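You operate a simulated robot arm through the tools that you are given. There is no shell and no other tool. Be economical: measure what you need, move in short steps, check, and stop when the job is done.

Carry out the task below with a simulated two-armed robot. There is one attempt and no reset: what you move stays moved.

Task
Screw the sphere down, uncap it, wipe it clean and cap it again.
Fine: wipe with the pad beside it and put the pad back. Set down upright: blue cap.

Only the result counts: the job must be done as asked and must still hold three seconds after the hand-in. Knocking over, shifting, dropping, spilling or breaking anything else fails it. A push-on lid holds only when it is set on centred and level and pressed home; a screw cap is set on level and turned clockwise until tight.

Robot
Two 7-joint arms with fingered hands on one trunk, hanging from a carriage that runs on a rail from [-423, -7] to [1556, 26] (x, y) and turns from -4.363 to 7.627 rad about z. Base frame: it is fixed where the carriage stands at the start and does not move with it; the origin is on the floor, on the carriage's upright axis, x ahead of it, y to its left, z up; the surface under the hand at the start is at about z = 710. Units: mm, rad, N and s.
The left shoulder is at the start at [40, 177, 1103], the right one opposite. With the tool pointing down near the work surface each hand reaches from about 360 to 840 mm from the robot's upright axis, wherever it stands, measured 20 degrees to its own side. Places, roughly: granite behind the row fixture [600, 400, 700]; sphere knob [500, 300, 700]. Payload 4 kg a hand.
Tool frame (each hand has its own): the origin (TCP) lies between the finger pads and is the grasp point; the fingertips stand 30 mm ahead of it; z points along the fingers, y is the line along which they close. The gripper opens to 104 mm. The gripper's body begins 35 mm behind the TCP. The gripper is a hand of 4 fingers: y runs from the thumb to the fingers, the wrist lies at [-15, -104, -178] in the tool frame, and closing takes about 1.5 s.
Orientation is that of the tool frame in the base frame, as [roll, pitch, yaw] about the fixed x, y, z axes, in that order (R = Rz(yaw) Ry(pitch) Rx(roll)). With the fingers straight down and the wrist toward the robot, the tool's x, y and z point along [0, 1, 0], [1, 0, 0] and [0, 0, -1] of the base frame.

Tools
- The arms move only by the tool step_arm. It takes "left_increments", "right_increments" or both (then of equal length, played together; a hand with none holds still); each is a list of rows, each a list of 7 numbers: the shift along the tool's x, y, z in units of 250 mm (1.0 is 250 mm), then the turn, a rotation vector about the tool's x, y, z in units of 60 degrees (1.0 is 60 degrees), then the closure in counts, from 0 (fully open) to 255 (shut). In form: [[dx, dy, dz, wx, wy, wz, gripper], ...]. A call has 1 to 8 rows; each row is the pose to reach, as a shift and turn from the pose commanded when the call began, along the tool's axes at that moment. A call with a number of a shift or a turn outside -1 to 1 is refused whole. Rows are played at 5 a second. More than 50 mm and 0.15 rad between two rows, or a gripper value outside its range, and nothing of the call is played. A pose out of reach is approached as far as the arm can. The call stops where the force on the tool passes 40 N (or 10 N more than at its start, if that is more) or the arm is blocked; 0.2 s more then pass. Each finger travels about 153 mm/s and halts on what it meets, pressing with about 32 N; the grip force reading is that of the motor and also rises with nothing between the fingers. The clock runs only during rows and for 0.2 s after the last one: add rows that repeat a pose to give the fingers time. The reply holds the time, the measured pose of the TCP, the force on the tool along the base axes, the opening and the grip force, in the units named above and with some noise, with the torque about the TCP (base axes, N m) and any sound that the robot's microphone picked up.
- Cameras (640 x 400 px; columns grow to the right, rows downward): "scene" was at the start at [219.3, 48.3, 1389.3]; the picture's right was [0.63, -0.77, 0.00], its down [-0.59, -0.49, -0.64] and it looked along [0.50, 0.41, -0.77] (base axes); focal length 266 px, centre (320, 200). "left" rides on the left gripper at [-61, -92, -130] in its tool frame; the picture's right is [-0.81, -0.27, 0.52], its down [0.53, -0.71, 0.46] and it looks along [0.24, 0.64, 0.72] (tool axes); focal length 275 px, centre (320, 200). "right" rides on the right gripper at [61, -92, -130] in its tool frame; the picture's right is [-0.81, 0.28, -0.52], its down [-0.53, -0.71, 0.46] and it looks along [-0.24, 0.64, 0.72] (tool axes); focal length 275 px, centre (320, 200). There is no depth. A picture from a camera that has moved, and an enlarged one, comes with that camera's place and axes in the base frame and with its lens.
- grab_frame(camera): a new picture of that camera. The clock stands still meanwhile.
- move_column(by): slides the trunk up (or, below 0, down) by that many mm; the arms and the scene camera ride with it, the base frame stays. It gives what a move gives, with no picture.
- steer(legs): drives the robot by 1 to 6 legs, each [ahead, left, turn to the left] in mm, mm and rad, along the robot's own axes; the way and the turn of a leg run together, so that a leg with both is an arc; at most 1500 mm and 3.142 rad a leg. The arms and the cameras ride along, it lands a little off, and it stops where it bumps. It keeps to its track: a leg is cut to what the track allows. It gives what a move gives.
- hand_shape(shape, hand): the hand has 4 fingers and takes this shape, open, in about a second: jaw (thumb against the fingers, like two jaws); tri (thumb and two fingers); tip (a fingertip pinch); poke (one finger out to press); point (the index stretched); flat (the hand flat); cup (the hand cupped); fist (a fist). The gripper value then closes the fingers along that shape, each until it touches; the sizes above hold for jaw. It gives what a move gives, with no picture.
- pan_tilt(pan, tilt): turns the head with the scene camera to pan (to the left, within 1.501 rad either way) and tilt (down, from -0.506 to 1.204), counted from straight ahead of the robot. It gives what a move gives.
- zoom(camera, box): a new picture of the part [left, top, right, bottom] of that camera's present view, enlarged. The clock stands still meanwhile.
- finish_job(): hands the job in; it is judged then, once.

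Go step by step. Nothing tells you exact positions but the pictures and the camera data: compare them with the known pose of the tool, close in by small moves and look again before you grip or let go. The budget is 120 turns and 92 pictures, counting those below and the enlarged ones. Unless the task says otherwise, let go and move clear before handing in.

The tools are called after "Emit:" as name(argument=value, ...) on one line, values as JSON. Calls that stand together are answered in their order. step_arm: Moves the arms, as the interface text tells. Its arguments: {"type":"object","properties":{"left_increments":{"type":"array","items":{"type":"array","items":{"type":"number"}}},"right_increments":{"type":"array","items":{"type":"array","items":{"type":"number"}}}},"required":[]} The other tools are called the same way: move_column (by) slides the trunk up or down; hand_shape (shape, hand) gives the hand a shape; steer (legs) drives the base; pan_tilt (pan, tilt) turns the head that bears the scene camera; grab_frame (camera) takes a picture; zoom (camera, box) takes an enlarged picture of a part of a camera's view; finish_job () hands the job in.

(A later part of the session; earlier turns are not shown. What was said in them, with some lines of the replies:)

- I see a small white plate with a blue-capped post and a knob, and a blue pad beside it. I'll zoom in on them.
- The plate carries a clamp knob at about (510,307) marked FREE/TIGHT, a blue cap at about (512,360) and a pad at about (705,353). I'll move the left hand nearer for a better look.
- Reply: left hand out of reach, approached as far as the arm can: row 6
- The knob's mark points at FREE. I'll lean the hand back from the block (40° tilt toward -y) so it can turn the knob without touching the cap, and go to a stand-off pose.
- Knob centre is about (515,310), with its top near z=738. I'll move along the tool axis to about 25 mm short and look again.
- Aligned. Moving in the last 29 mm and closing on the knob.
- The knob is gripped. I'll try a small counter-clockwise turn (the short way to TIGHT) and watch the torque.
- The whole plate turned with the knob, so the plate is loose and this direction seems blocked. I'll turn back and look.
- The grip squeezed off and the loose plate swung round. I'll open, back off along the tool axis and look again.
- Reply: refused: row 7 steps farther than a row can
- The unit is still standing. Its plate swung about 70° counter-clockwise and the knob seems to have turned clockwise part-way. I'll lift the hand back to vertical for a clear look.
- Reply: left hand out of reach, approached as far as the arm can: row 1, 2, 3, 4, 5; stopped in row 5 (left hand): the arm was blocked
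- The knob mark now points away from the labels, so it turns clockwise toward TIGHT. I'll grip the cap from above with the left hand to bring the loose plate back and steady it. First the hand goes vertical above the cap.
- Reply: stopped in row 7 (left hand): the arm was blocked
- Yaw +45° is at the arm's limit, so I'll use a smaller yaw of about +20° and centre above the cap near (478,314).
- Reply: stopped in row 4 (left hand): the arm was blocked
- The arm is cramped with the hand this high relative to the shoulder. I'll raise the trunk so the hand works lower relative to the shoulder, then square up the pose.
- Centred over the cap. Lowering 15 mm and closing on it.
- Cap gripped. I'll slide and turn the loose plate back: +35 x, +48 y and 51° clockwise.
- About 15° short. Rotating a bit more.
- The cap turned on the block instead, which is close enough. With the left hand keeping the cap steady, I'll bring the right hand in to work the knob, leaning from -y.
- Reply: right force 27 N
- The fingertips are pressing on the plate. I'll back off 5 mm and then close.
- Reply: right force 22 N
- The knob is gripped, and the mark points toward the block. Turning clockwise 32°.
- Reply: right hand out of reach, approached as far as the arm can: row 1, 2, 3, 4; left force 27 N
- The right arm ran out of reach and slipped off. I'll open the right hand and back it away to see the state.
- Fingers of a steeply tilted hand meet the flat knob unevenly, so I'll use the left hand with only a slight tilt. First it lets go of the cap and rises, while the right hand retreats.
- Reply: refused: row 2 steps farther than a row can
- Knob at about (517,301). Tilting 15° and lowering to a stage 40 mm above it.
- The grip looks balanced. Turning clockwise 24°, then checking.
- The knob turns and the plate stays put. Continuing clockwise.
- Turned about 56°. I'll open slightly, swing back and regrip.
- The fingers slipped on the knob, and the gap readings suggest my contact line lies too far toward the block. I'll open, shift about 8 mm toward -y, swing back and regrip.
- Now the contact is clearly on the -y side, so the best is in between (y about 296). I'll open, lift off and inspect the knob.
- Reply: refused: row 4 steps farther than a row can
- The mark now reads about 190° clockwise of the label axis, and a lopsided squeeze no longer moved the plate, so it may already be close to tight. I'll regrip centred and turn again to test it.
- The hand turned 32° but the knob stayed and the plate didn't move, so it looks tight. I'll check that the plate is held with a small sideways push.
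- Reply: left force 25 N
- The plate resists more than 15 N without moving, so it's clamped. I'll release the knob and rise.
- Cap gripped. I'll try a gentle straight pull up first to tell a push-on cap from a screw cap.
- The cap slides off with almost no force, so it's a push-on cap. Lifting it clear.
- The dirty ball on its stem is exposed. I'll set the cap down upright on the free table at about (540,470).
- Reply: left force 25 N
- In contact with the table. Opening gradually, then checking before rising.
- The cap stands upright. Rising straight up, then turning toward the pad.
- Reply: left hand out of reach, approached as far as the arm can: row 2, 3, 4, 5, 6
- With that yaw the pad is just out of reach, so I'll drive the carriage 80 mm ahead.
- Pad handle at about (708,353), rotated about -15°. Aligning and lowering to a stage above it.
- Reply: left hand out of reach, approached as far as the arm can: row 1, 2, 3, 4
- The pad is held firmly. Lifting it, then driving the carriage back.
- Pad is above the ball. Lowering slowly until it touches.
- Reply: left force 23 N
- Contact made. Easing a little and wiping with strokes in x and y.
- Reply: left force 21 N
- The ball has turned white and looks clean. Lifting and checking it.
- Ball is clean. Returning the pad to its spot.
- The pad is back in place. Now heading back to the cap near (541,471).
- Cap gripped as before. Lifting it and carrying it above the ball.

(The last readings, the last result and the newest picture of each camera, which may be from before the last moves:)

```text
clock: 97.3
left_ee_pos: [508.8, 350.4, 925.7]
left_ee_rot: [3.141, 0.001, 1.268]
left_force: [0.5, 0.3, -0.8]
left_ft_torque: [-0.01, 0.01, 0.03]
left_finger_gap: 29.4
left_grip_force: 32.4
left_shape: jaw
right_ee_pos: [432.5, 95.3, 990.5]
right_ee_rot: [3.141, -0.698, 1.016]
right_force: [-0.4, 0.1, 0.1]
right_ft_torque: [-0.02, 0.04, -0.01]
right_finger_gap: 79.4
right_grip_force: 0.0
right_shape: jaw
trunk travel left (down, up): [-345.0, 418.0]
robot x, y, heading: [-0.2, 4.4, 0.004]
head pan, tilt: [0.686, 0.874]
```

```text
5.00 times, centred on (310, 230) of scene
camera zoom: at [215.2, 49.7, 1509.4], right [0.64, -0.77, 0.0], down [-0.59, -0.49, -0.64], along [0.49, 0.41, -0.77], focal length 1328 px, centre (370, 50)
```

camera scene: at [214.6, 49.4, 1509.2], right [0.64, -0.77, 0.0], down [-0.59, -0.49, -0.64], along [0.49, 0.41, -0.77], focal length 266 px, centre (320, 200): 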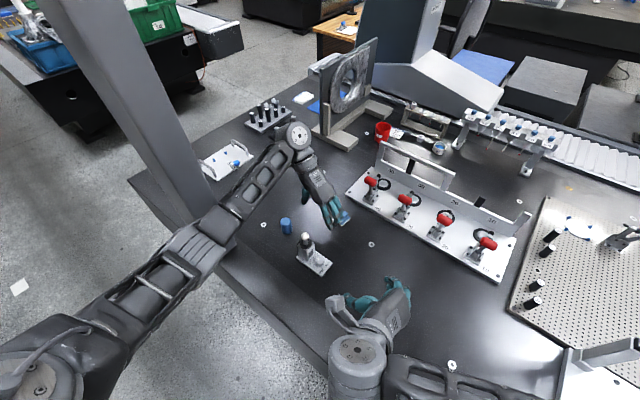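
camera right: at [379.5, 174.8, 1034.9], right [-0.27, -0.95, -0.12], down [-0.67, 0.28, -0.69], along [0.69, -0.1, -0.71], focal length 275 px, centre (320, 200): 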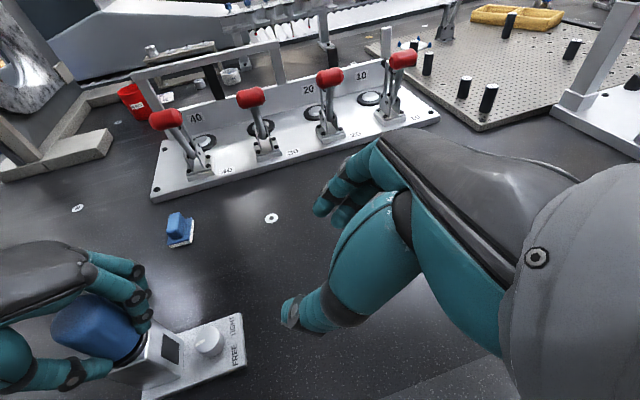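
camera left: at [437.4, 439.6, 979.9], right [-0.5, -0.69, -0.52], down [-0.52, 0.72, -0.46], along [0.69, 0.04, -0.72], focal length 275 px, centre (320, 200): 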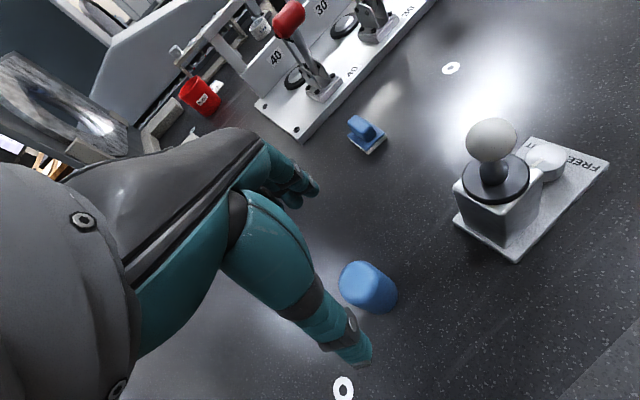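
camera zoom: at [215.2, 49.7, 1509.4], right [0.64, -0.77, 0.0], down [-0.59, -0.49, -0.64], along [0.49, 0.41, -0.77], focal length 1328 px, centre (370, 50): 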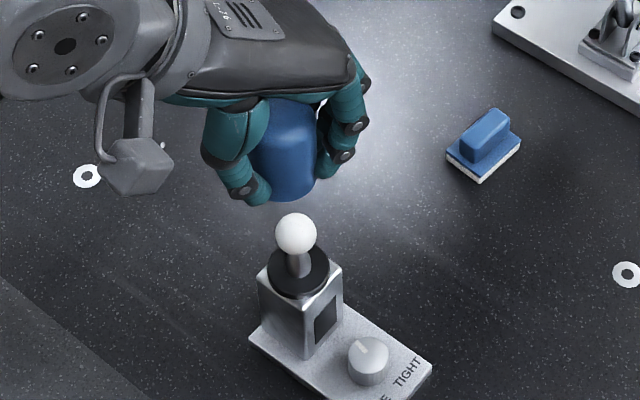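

I'm about (4,3) mm off the ball's axis. Correcting and lowering to just above the ball.

Emit:
step_arm(left_increments=[[0.017, 0.013, 0.04, 0, 0, 0, 220], [0.017, 0.013, 0.12, 0, 0, 0, 220], [0.017, 0.013, 0.17, 0, 0, 0, 220], [0.017, 0.013, 0.17, 0, 0, 0, 220]])

Emit:
zoom(camera="left", box=[220, 180, 440, 320])

Emit:
zoom(camera="scene", box=[280, 200, 340, 250])

```text
clock: 98.3
left_ee_pos: [513.5, 354.8, 882.7]
left_ee_rot: [3.141, 0.001, 1.268]
left_force: [0.5, 0.4, 0.3]
left_ft_torque: [0.01, -0.04, 0.0]
left_finger_gap: 29.7
left_grip_force: 32.0
left_shape: jaw
right_ee_pos: [432.0, 94.1, 990.4]
right_ee_rot: [3.141, -0.698, 1.019]
right_force: [-0.2, 0.0, 0.7]
right_ft_torque: [-0.02, 0.03, 0.02]
right_finger_gap: 79.2
right_grip_force: 0.1
right_shape: jaw
trunk travel left (down, up): [-345.0, 418.0]
robot x, y, heading: [-7.2, 0.5, 0.003]
head pan, tilt: [0.686, 0.874]
```

```text
2.86 times, centred on (330, 250) of left
camera zoom: at [409.3, 324.9, 1013.5], right [-0.5, -0.69, -0.52], down [-0.52, 0.72, -0.46], along [0.69, 0.04, -0.72], focal length 786 px, centre (291, 57)
```

zoom: 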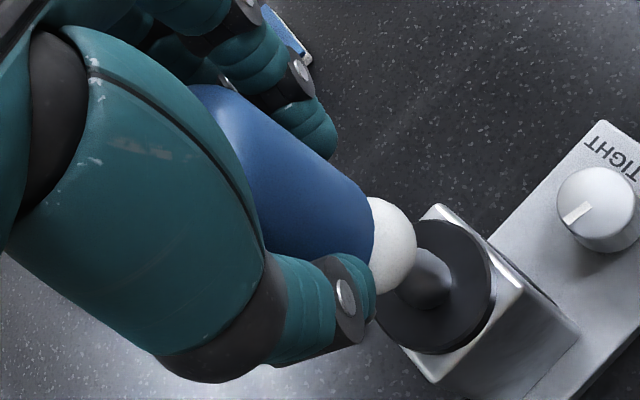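

```text
8.00 times, centred on (310, 225) of scene
camera zoom: at [215.1, 49.4, 1509.3], right [0.64, -0.77, 0.0], down [-0.59, -0.49, -0.64], along [0.49, 0.41, -0.77], focal length 2125 px, centre (400, 0)
```

zoom: 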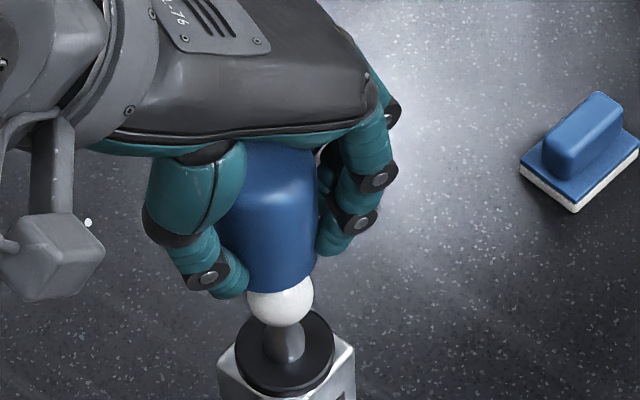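

Nearly centred. A small correction of (-1.4,-1.7) mm, then lowering over the ball.

Emit:
step_arm(left_increments=[[-0.008, -0.003, 0.03, 0, 0, 0, 220], [-0.008, -0.003, 0.06, 0, 0, 0, 220], [-0.008, -0.003, 0.09, 0, 0, 0, 220], [-0.008, -0.003, 0.12, 0, 0, 0, 220], [-0.008, -0.003, 0.14, 0, 0, 0, 220]])

```text
clock: 99.5
left_ee_pos: [512.0, 352.0, 845.1]
left_ee_rot: [3.138, 0.003, 1.268]
left_force: [-2.4, -6.1, 3.2]
left_ft_torque: [-0.1, 0.05, 0.02]
left_finger_gap: 29.6
left_grip_force: 32.3
left_shape: jaw
right_ee_pos: [432.6, 93.0, 989.9]
right_ee_rot: [-3.141, -0.699, 1.016]
right_force: [0.1, -0.3, -0.6]
right_ft_torque: [0.0, -0.04, -0.02]
right_finger_gap: 79.2
right_grip_force: 0.1
right_shape: jaw
trunk travel left (down, up): [-345.0, 418.0]
robot x, y, heading: [-6.0, -0.5, 0.003]
head pan, tilt: [0.686, 0.874]
```

A side force shows contact, so I'll shift about 1.8 mm with it and continue.

Emit:
step_arm(left_increments=[[-0.008, 0, 0, 0, 0, 0, 220], [-0.008, 0, 0.02, 0, 0, 0, 220], [-0.008, 0, 0.04, 0, 0, 0, 220]])

```text
clock: 100.3
left_ee_pos: [511.6, 352.4, 835.3]
left_ee_rot: [3.139, 0.002, 1.268]
left_force: [-1.2, -3.2, 1.8]
left_ft_torque: [-0.04, 0.01, 0.02]
left_finger_gap: 29.6
left_grip_force: 31.8
left_shape: jaw
right_ee_pos: [430.8, 93.4, 990.3]
right_ee_rot: [3.141, -0.697, 1.017]
right_force: [-0.9, 0.4, -0.3]
right_ft_torque: [0.0, 0.0, 0.01]
right_finger_gap: 79.4
right_grip_force: 0.2
right_shape: jaw
trunk travel left (down, up): [-345.0, 418.0]
robot x, y, heading: [-3.0, -4.7, 0.007]
head pan, tilt: [0.686, 0.874]
```

Emit:
step_arm(left_increments=[[-0.003, 0, 0.008, 0, 0, 0, 220], [-0.003, 0, 0.016, 0, 0, 0, 220], [-0.003, 0, 0.024, 0, 0, 0, 220], [-0.003, 0, 0.032, 0, 0, 0, 220]])

```text
clock: 101.3
left_ee_pos: [513.2, 350.3, 828.2]
left_ee_rot: [3.138, -0.001, 1.268]
left_force: [-0.5, 0.6, 2.4]
left_ft_torque: [-0.02, -0.07, 0.01]
left_finger_gap: 29.6
left_grip_force: 32.1
left_shape: jaw
right_ee_pos: [432.4, 95.2, 990.6]
right_ee_rot: [3.14, -0.699, 1.02]
right_force: [-0.2, 0.5, 0.2]
right_ft_torque: [0.01, 0.01, -0.01]
right_finger_gap: 79.6
right_grip_force: 0.1
right_shape: jaw
trunk travel left (down, up): [-345.0, 418.0]
robot x, y, heading: [-6.3, 1.3, 0.005]
head pan, tilt: [0.686, 0.874]
```

Side force is gone. Pressing down until it's home.

Emit:
step_arm(left_increments=[[0, 0, 0.008, 0, 0, 0, 220], [0, 0, 0.016, 0, 0, 0, 220], [0, 0, 0.024, 0, 0, 0, 220], [0, 0, 0.032, 0, 0, 0, 220]])

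Emit:
zoom(camera="left", box=[220, 180, 440, 320])

```text
clock: 102.4
left_ee_pos: [515.0, 351.0, 826.5]
left_ee_rot: [3.126, 0.0, 1.268]
left_force: [-7.0, -2.0, 16.1]
left_ft_torque: [-0.05, 0.18, -0.07]
left_finger_gap: 31.7
left_grip_force: 31.9
left_shape: jaw
right_ee_pos: [431.9, 94.9, 991.3]
right_ee_rot: [-3.141, -0.7, 1.02]
right_force: [-0.1, 0.7, -0.1]
right_ft_torque: [0.01, 0.0, 0.03]
right_finger_gap: 79.2
right_grip_force: 0.1
right_shape: jaw
trunk travel left (down, up): [-345.0, 418.0]
robot x, y, heading: [-6.7, 1.3, 0.004]
head pan, tilt: [0.686, 0.874]
stopped in row 4 (left hand): the force on the tool passed its limit at 41 N (the readings are from after the stop); the commanded pose is now the measured one
```

```text
2.86 times, centred on (330, 250) of left
camera zoom: at [407.4, 320.8, 955.6], right [-0.5, -0.69, -0.52], down [-0.51, 0.72, -0.47], along [0.7, 0.04, -0.71], focal length 786 px, centre (291, 57)
```

zoom: 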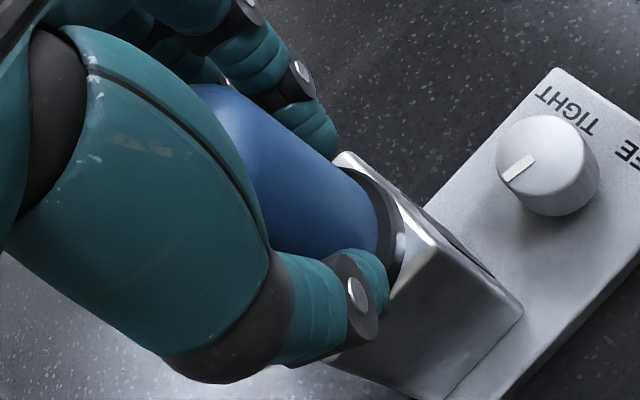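

Pressed with 40 N. Releasing and rising to check how it sits.

Emit:
step_arm(left_increments=[[0, 0, -0.006, 0, 0, 0, 200], [0, 0, -0.008, 0, 0, 0, 150], [0, 0, -0.008, 0, 0, 0, 80], [0, 0, -0.008, 0, 0, 0, 0], [0, 0, -0.08, 0, 0, 0, 0], [0, 0, -0.24, 0, 0, 0, 0], [0, 0, -0.4, 0, 0, 0, 0]])

Emit:
zoom(camera="left", box=[300, 180, 480, 330])

Emit:
zoom(camera="scene", box=[280, 200, 340, 250])

```text
clock: 104.0
left_ee_pos: [513.0, 353.9, 924.8]
left_ee_rot: [3.13, -0.001, 1.269]
left_force: [0.2, 0.2, -0.2]
left_ft_torque: [0.02, 0.01, -0.01]
left_finger_gap: 103.6
left_grip_force: 0.0
left_shape: jaw
right_ee_pos: [431.7, 94.9, 990.2]
right_ee_rot: [-3.14, -0.7, 1.018]
right_force: [0.3, 0.0, -0.3]
right_ft_torque: [0.0, 0.03, -0.02]
right_finger_gap: 79.2
right_grip_force: 0.1
right_shape: jaw
trunk travel left (down, up): [-345.0, 418.0]
robot x, y, heading: [-4.3, -1.2, 0.004]
head pan, tilt: [0.686, 0.874]
```

```text
2.67 times, centred on (390, 255) of left
camera zoom: at [407.3, 323.0, 1054.9], right [-0.5, -0.69, -0.52], down [-0.52, 0.72, -0.46], along [0.69, 0.04, -0.72], focal length 734 px, centre (133, 53)
```

zoom: 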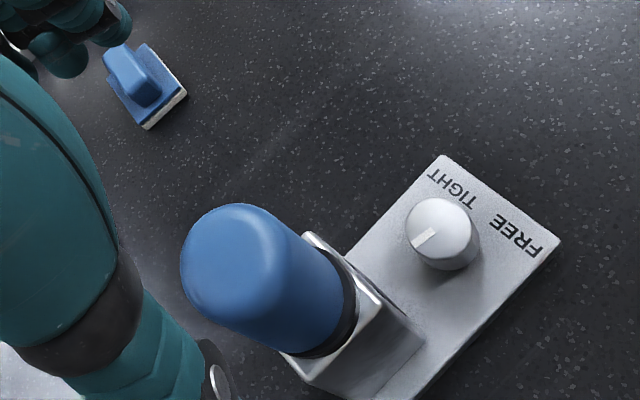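

```text
8.00 times, centred on (310, 225) of scene
camera zoom: at [215.3, 49.6, 1509.3], right [0.64, -0.77, 0.0], down [-0.59, -0.49, -0.64], along [0.49, 0.41, -0.77], focal length 2125 px, centre (400, 0)
```

zoom: 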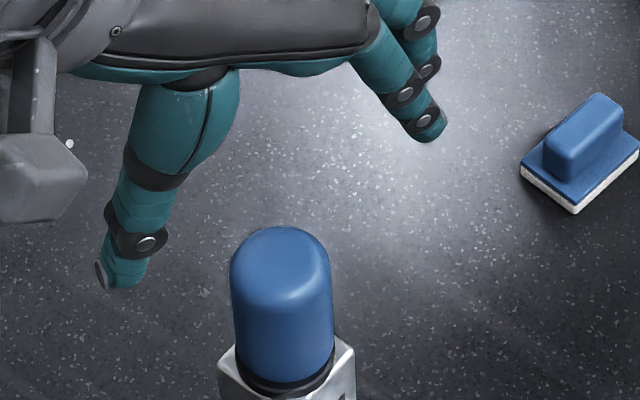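

The cap sits centred and level. For certainty I'll press on its top with closed fingertips.

Emit:
step_arm(left_increments=[[0, 0, 0, 0, 0, 0, 150], [0, 0, 0, 0, 0, 0, 255], [0, 0, 0, 0, 0, 0, 255], [0, 0, 0, 0, 0, 0, 255], [0, 0, 0.06, 0, 0, 0, 255], [0, 0, 0.12, 0, 0, 0, 255]])

Emit:
step_arm(left_increments=[[0, 0, 0.016, 0, 0, 0, 255], [0, 0, 0.032, 0, 0, 0, 255], [0, 0, 0.048, 0, 0, 0, 255], [0, 0, 0.064, 0, 0, 0, 255], [0, 0, 0.08, 0, 0, 0, 255], [0, 0, 0.096, 0, 0, 0, 255]])

```text
clock: 105.4
left_ee_pos: [512.7, 351.8, 894.1]
left_ee_rot: [3.132, 0.0, 1.265]
left_force: [0.2, 0.0, 0.9]
left_ft_torque: [-0.02, 0.0, 0.01]
left_finger_gap: 0.0
left_grip_force: 31.8
left_shape: jaw
right_ee_pos: [431.8, 93.7, 990.4]
right_ee_rot: [3.141, -0.699, 1.019]
right_force: [-0.3, 0.2, -0.4]
right_ft_torque: [-0.01, 0.0, -0.01]
right_finger_gap: 79.4
right_grip_force: 0.1
right_shape: jaw
trunk travel left (down, up): [-345.0, 418.0]
robot x, y, heading: [-2.3, -2.2, 0.009]
head pan, tilt: [0.686, 0.874]
```

```text
clock: 106.8
left_ee_pos: [517.6, 351.6, 881.1]
left_ee_rot: [3.11, -0.001, 1.266]
left_force: [0.6, 1.7, 8.8]
left_ft_torque: [0.1, -0.05, -0.01]
left_finger_gap: 0.0
left_grip_force: 32.2
left_shape: jaw
right_ee_pos: [431.0, 93.7, 989.9]
right_ee_rot: [3.141, -0.699, 1.018]
right_force: [0.2, -0.6, -0.6]
right_ft_torque: [-0.03, 0.04, -0.01]
right_finger_gap: 79.6
right_grip_force: 0.1
right_shape: jaw
trunk travel left (down, up): [-345.0, 418.0]
robot x, y, heading: [-6.0, -1.5, 0.003]
head pan, tilt: [0.686, 0.874]
stopped in row 6 (left hand): the force on the tool passed its limit at 44 N (the readings are from after the stop); the commanded pose is now the measured one
```

Pressed home with 44 N. Rising clear for a last check.

Emit:
step_arm(left_increments=[[0, 0, -0.05, 0, 0, 0, 255], [0, 0, -0.2, 0, 0, 0, 255], [0, -0.1, -0.35, 0, 0, 0, 255], [0, -0.25, -0.4, 0, 0, 0, 200], [0, -0.4, -0.4, 0, 0, 0, 100]])

Emit:
zoom(camera="scene", box=[270, 190, 370, 270])

```text
clock: 108.0
left_ee_pos: [419.1, 381.6, 975.5]
left_ee_rot: [3.116, -0.001, 1.264]
left_force: [0.5, 0.0, -0.1]
left_ft_torque: [-0.04, 0.0, 0.03]
left_finger_gap: 62.4
left_grip_force: 0.0
left_shape: jaw
right_ee_pos: [430.4, 95.3, 989.7]
right_ee_rot: [-3.137, -0.699, 1.016]
right_force: [0.3, 0.4, 0.1]
right_ft_torque: [-0.03, -0.01, 0.0]
right_finger_gap: 79.2
right_grip_force: 0.0
right_shape: jaw
trunk travel left (down, up): [-345.0, 418.0]
robot x, y, heading: [-7.5, -1.0, 0.005]
head pan, tilt: [0.686, 0.874]
```

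```text
5.00 times, centred on (320, 230) of scene
camera zoom: at [214.2, 49.2, 1509.2], right [0.64, -0.77, 0.0], down [-0.59, -0.49, -0.64], along [0.49, 0.41, -0.77], focal length 1328 px, centre (320, 50)
```

zoom: 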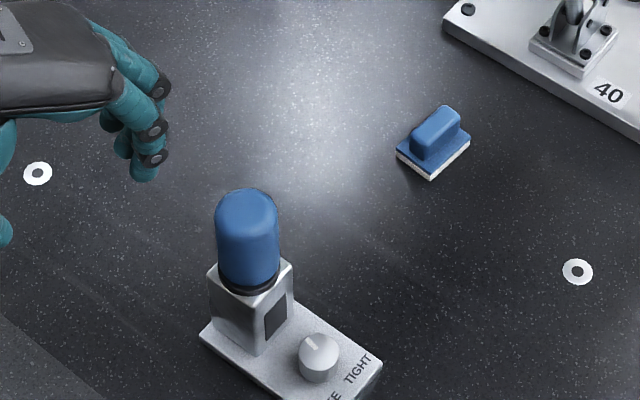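

Everything looks in place. To be sure about the clamp I'll make one more centred test turn on the knob, so the left hand goes back over it.

Emit:
step_arm(left_increments=[[-0.051, 0.097, 0.0, 0.005, 0, -0.107, 120], [-0.102, 0.193, 0.05, 0.01, 0, -0.214, 120], [-0.153, 0.29, 0.15, 0.015, 0, -0.321, 120], [-0.204, 0.387, 0.27, 0.02, 0, -0.428, 120], [-0.254, 0.483, 0.4, 0.025, 0, -0.535, 120], [-0.254, 0.483, 0.4, 0.025, 0, -0.535, 120]])

```text
clock: 109.4
left_ee_pos: [520.1, 285.5, 878.6]
left_ee_rot: [-3.139, 0.003, 1.828]
left_force: [0.3, 0.2, 0.2]
left_ft_torque: [-0.01, 0.02, -0.01]
left_finger_gap: 55.1
left_grip_force: 0.0
left_shape: jaw
right_ee_pos: [431.3, 95.9, 991.2]
right_ee_rot: [-3.139, -0.702, 1.018]
right_force: [-0.5, -0.4, 0.3]
right_ft_torque: [-0.01, 0.0, 0.01]
right_finger_gap: 79.0
right_grip_force: 0.0
right_shape: jaw
trunk travel left (down, up): [-345.0, 418.0]
robot x, y, heading: [-3.4, 0.6, 0.008]
head pan, tilt: [0.686, 0.874]
```

Emit:
step_arm(left_increments=[[0.003, 0.003, 0.12, 0, 0.085, 0, 120], [0.006, 0.006, 0.24, 0, 0.17, 0, 120], [0.008, 0.009, 0.346, 0, 0.25, 0, 130], [0.008, 0.009, 0.346, 0, 0.25, 0, 130]])

Emit:
step_arm(left_increments=[[0, 0.002, 0.08, 0, 0, 0, 130], [0, 0.004, 0.155, 0, 0, 0, 130], [0, 0.004, 0.155, 0, 0, 0, 130]])

```text
clock: 110.4
left_ee_pos: [518.2, 286.5, 794.3]
left_ee_rot: [-3.138, -0.257, 1.827]
left_force: [0.1, 0.3, 0.0]
left_ft_torque: [-0.02, 0.03, 0.0]
left_finger_gap: 51.6
left_grip_force: 0.1
left_shape: jaw
right_ee_pos: [431.9, 94.6, 989.8]
right_ee_rot: [-3.14, -0.7, 1.018]
right_force: [0.1, 1.5, 0.0]
right_ft_torque: [-0.01, 0.02, -0.04]
right_finger_gap: 79.3
right_grip_force: 0.0
right_shape: jaw
trunk travel left (down, up): [-345.0, 418.0]
robot x, y, heading: [-6.7, 1.1, 0.001]
head pan, tilt: [0.686, 0.874]
```

```text
clock: 111.2
left_ee_pos: [516.3, 296.2, 755.5]
left_ee_rot: [-3.138, -0.254, 1.827]
left_force: [0.8, -0.2, 0.7]
left_ft_torque: [0.0, 0.0, 0.04]
left_finger_gap: 51.2
left_grip_force: 0.1
left_shape: jaw
right_ee_pos: [432.1, 94.9, 991.2]
right_ee_rot: [3.141, -0.699, 1.021]
right_force: [-0.4, 0.4, -0.9]
right_ft_torque: [-0.03, 0.0, -0.04]
right_finger_gap: 79.3
right_grip_force: 0.0
right_shape: jaw
trunk travel left (down, up): [-345.0, 418.0]
robot x, y, heading: [-4.0, 1.6, 0.003]
head pan, tilt: [0.686, 0.874]
```

Emit:
step_arm(left_increments=[[0, 0.013, 0.013, 0, 0, 0, 130], [0, 0.013, 0.013, 0, 0, 0, 170], [0, 0.013, 0.013, 0, 0, 0, 210], [0, 0.013, 0.013, 0, 0, 0, 255], [0, 0.013, 0.013, 0, 0, 0, 255], [0, 0.013, 0.013, 0, 0, 0, 255]])

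Emit:
zoom(camera="left", box=[240, 170, 400, 300])

```text
clock: 112.6
left_ee_pos: [520.5, 296.6, 750.7]
left_ee_rot: [-3.14, -0.254, 1.828]
left_force: [0.2, 0.4, 1.6]
left_ft_torque: [0.02, -0.3, -0.22]
left_finger_gap: 23.6
left_grip_force: 32.2
left_shape: jaw
right_ee_pos: [431.5, 94.2, 990.2]
right_ee_rot: [-3.14, -0.698, 1.019]
right_force: [-0.2, -0.1, 0.5]
right_ft_torque: [-0.01, -0.01, 0.0]
right_finger_gap: 79.1
right_grip_force: 0.0
right_shape: jaw
trunk travel left (down, up): [-345.0, 418.0]
robot x, y, heading: [-0.5, -2.8, 0.003]
head pan, tilt: [0.686, 0.874]
```

```text
3.08 times, centred on (320, 235) of left
camera zoom: at [456.1, 184.6, 862.7], right [-0.1, -0.7, -0.7], down [-0.85, 0.43, -0.3], along [0.52, 0.57, -0.64], focal length 847 px, centre (320, 92)
```

zoom: 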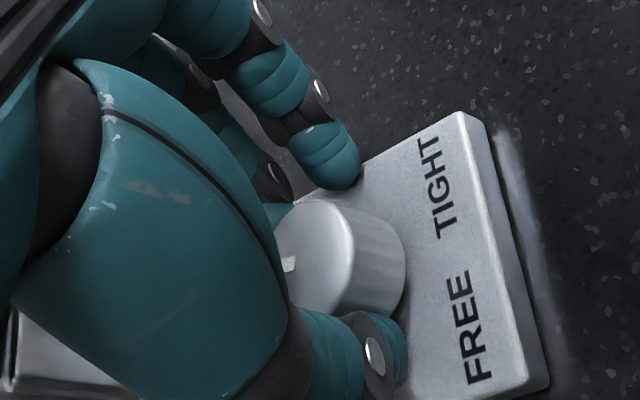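

Emit:
step_arm(left_increments=[[0.0003, -0.0013, 0, -0.0174, 0, 0.0644, 255], [0.0007, -0.0026, 0, -0.0347, 0, 0.1288, 255]])

Emit:
step_arm(left_increments=[[0.0003, -0.0013, 0, -0.0174, 0, 0.0644, 255], [0.0007, -0.0026, 0, -0.0347, 0, 0.1288, 255]])

Emit:
step_arm(left_increments=[[0.0003, -0.0013, 0, -0.0174, 0, 0.0644, 255], [0.0007, -0.0026, 0, -0.0347, 0, 0.1288, 255]])

Emit:
zoom(camera="left", box=[240, 170, 400, 300])

```text
clock: 113.2
left_ee_pos: [517.1, 297.9, 750.3]
left_ee_rot: [-3.138, -0.255, 1.686]
left_force: [-2.6, 2.3, 0.2]
left_ft_torque: [0.07, 0.0, -0.02]
left_finger_gap: 23.3
left_grip_force: 32.4
left_shape: jaw
right_ee_pos: [431.6, 94.2, 990.2]
right_ee_rot: [-3.141, -0.697, 1.018]
right_force: [0.9, -0.2, 0.2]
right_ft_torque: [0.03, -0.02, 0.04]
right_finger_gap: 79.5
right_grip_force: 0.0
right_shape: jaw
trunk travel left (down, up): [-345.0, 418.0]
robot x, y, heading: [-5.9, 0.5, 0.008]
head pan, tilt: [0.686, 0.874]
```

```text
clock: 113.8
left_ee_pos: [516.6, 297.2, 751.4]
left_ee_rot: [-3.138, -0.257, 1.546]
left_force: [-3.9, 3.2, 0.3]
left_ft_torque: [0.12, 0.14, 0.28]
left_finger_gap: 23.4
left_grip_force: 32.1
left_shape: jaw
right_ee_pos: [429.4, 96.5, 990.9]
right_ee_rot: [-3.137, -0.699, 1.014]
right_force: [0.1, 0.3, 0.1]
right_ft_torque: [0.02, -0.01, -0.01]
right_finger_gap: 79.1
right_grip_force: 0.1
right_shape: jaw
trunk travel left (down, up): [-345.0, 418.0]
robot x, y, heading: [-3.2, -1.7, 0.001]
head pan, tilt: [0.686, 0.874]
```

```text
clock: 114.4
left_ee_pos: [516.5, 299.2, 751.8]
left_ee_rot: [-3.14, -0.255, 1.407]
left_force: [-9.4, 6.1, 5.8]
left_ft_torque: [0.06, 0.43, 0.15]
left_finger_gap: 21.4
left_grip_force: 32.4
left_shape: jaw
right_ee_pos: [429.3, 97.2, 990.7]
right_ee_rot: [-3.14, -0.701, 1.018]
right_force: [-0.7, -0.6, 0.4]
right_ft_torque: [0.0, 0.03, 0.0]
right_finger_gap: 79.1
right_grip_force: 0.0
right_shape: jaw
trunk travel left (down, up): [-345.0, 418.0]
robot x, y, heading: [-3.1, 1.4, 0.006]
head pan, tilt: [0.686, 0.874]
```

```text
3.08 times, centred on (320, 235) of left
camera zoom: at [411.5, 222.6, 863.2], right [-0.38, -0.6, -0.7], down [-0.6, 0.74, -0.3], along [0.7, 0.31, -0.64], focal length 847 px, centre (320, 92)
```

zoom: 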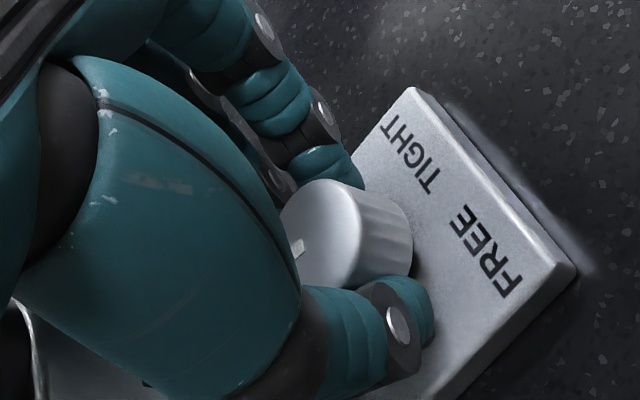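

Strong resistance, then slip, with the mark at most creeping. I'll regrip and make another tightening turn or two to be sure it's fully tight.

Emit:
step_arm(left_increments=[[0, 0, 0, 0, 0, 0, 160], [0, 0, 0, 0, 0, 0, 155], [-0.002, 0.006, 0, 0.0347, 0, -0.1288, 150], [-0.003, 0.011, 0, 0.0694, 0, -0.2576, 150], [-0.005, 0.017, 0, 0.1041, 0, -0.3864, 150], [-0.005, 0.017, 0, 0.1041, 0, -0.3864, 200], [-0.005, 0.017, 0, 0.1041, 0, -0.3864, 255], [-0.005, 0.017, 0, 0.1041, 0, -0.3864, 255]])

Emit:
step_arm(left_increments=[[0, 0, 0, 0, 0, 0, 255], [0.0007, -0.0026, 0, -0.0347, 0, 0.1288, 255], [0.0014, -0.0052, 0, -0.0694, 0, 0.2576, 255]])

Emit:
step_arm(left_increments=[[0.0007, -0.0026, 0, -0.0347, 0, 0.1288, 255], [0.0014, -0.0052, 0, -0.0694, 0, 0.2576, 255]])

```text
clock: 116.2
left_ee_pos: [521.8, 294.6, 751.2]
left_ee_rot: [-3.138, -0.253, 1.824]
left_force: [-1.2, -3.2, 3.5]
left_ft_torque: [-0.04, -0.21, -0.15]
left_finger_gap: 23.1
left_grip_force: 32.3
left_shape: jaw
right_ee_pos: [431.6, 94.1, 991.4]
right_ee_rot: [-3.141, -0.698, 1.018]
right_force: [0.8, -0.8, -0.2]
right_ft_torque: [-0.01, -0.02, -0.03]
right_finger_gap: 79.2
right_grip_force: 0.1
right_shape: jaw
trunk travel left (down, up): [-345.0, 418.0]
robot x, y, heading: [-4.3, 1.2, 0.005]
head pan, tilt: [0.686, 0.874]
```

```text
clock: 117.0
left_ee_pos: [518.9, 296.1, 751.3]
left_ee_rot: [-3.139, -0.256, 1.545]
left_force: [-8.7, 0.0, 14.1]
left_ft_torque: [-0.04, 0.52, 0.35]
left_finger_gap: 24.5
left_grip_force: 32.4
left_shape: jaw
right_ee_pos: [431.0, 96.7, 989.8]
right_ee_rot: [-3.14, -0.696, 1.018]
right_force: [-0.2, -0.6, -0.2]
right_ft_torque: [-0.02, -0.01, 0.03]
right_finger_gap: 79.2
right_grip_force: 0.1
right_shape: jaw
trunk travel left (down, up): [-345.0, 418.0]
robot x, y, heading: [-0.8, -3.1, 0.0]
head pan, tilt: [0.686, 0.874]
```

```text
clock: 117.6
left_ee_pos: [518.3, 296.3, 752.5]
left_ee_rot: [3.14, -0.254, 1.266]
left_force: [-15.7, 0.4, 24.0]
left_ft_torque: [-0.11, 0.96, 0.18]
left_finger_gap: 23.3
left_grip_force: 32.3
left_shape: jaw
right_ee_pos: [431.0, 96.2, 991.0]
right_ee_rot: [-3.139, -0.698, 1.016]
right_force: [0.7, -0.2, 1.0]
right_ft_torque: [0.0, 0.06, -0.01]
right_finger_gap: 79.2
right_grip_force: 0.1
right_shape: jaw
trunk travel left (down, up): [-345.0, 418.0]
robot x, y, heading: [-1.5, -3.1, 0.006]
head pan, tilt: [0.686, 0.874]
```

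It resists with about 0.35–0.5 N m and slips, so the knob is at its stop. Releasing and moving clear.

Emit:
step_arm(left_increments=[[0, 0, 0, 0, 0, 0, 170], [0, 0, 0, 0, 0, 0, 160], [0, 0, -0.1, 0, 0, 0, 150], [0, 0, -0.25, 0, 0, 0, 140], [0, 0, -0.42, 0, 0, 0, 120], [-0.1, -0.05, -0.55, 0, 0, 0, 120], [-0.2, -0.18, -0.62, 0, 0, 0, 120], [-0.25, -0.33, -0.68, 0, 0, 0, 120]])

Emit:
zoom(camera="scene", box=[270, 200, 370, 280])

```text
clock: 119.4
left_ee_pos: [408.1, 219.2, 899.6]
left_ee_rot: [-3.141, -0.253, 1.267]
left_force: [0.7, -0.1, 0.3]
left_ft_torque: [0.0, 0.05, -0.05]
left_finger_gap: 54.8
left_grip_force: 0.0
left_shape: jaw
right_ee_pos: [429.7, 95.0, 991.7]
right_ee_rot: [-3.141, -0.699, 1.018]
right_force: [-1.0, 0.7, 0.1]
right_ft_torque: [0.0, -0.04, -0.01]
right_finger_gap: 79.0
right_grip_force: 0.0
right_shape: jaw
trunk travel left (down, up): [-345.0, 418.0]
robot x, y, heading: [-8.0, -1.1, 0.003]
head pan, tilt: [0.686, 0.874]
```

```text
5.00 times, centred on (320, 240) of scene
camera zoom: at [214.4, 49.4, 1509.2], right [0.64, -0.77, 0.0], down [-0.59, -0.49, -0.64], along [0.49, 0.41, -0.77], focal length 1328 px, centre (320, 0)
```

zoom: 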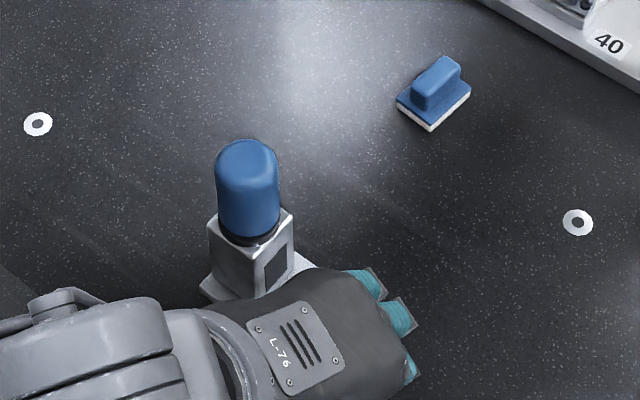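

The cap is on and level, the pad is back, the plate hasn't shifted and both hands are clear. Handing in.

Emit:
finish_job()

```text
The job is handed in.
```

I clamped the sphere, uncapped it, wiped it clean, put the cap back on and pressed it home, returned the pad, and handed the job in. I'm less sure about the clamp knob and the base plate:

- **Clamp knob:** its mark points toward the block, not at the TIGHT label. I judged it tight because it would turn no further and the plate held against more than 15 N.
- **Base plate:** it was loose at first and slid and turned while I worked the knob. I put it back to within about 10 mm of where it started before clamping it.
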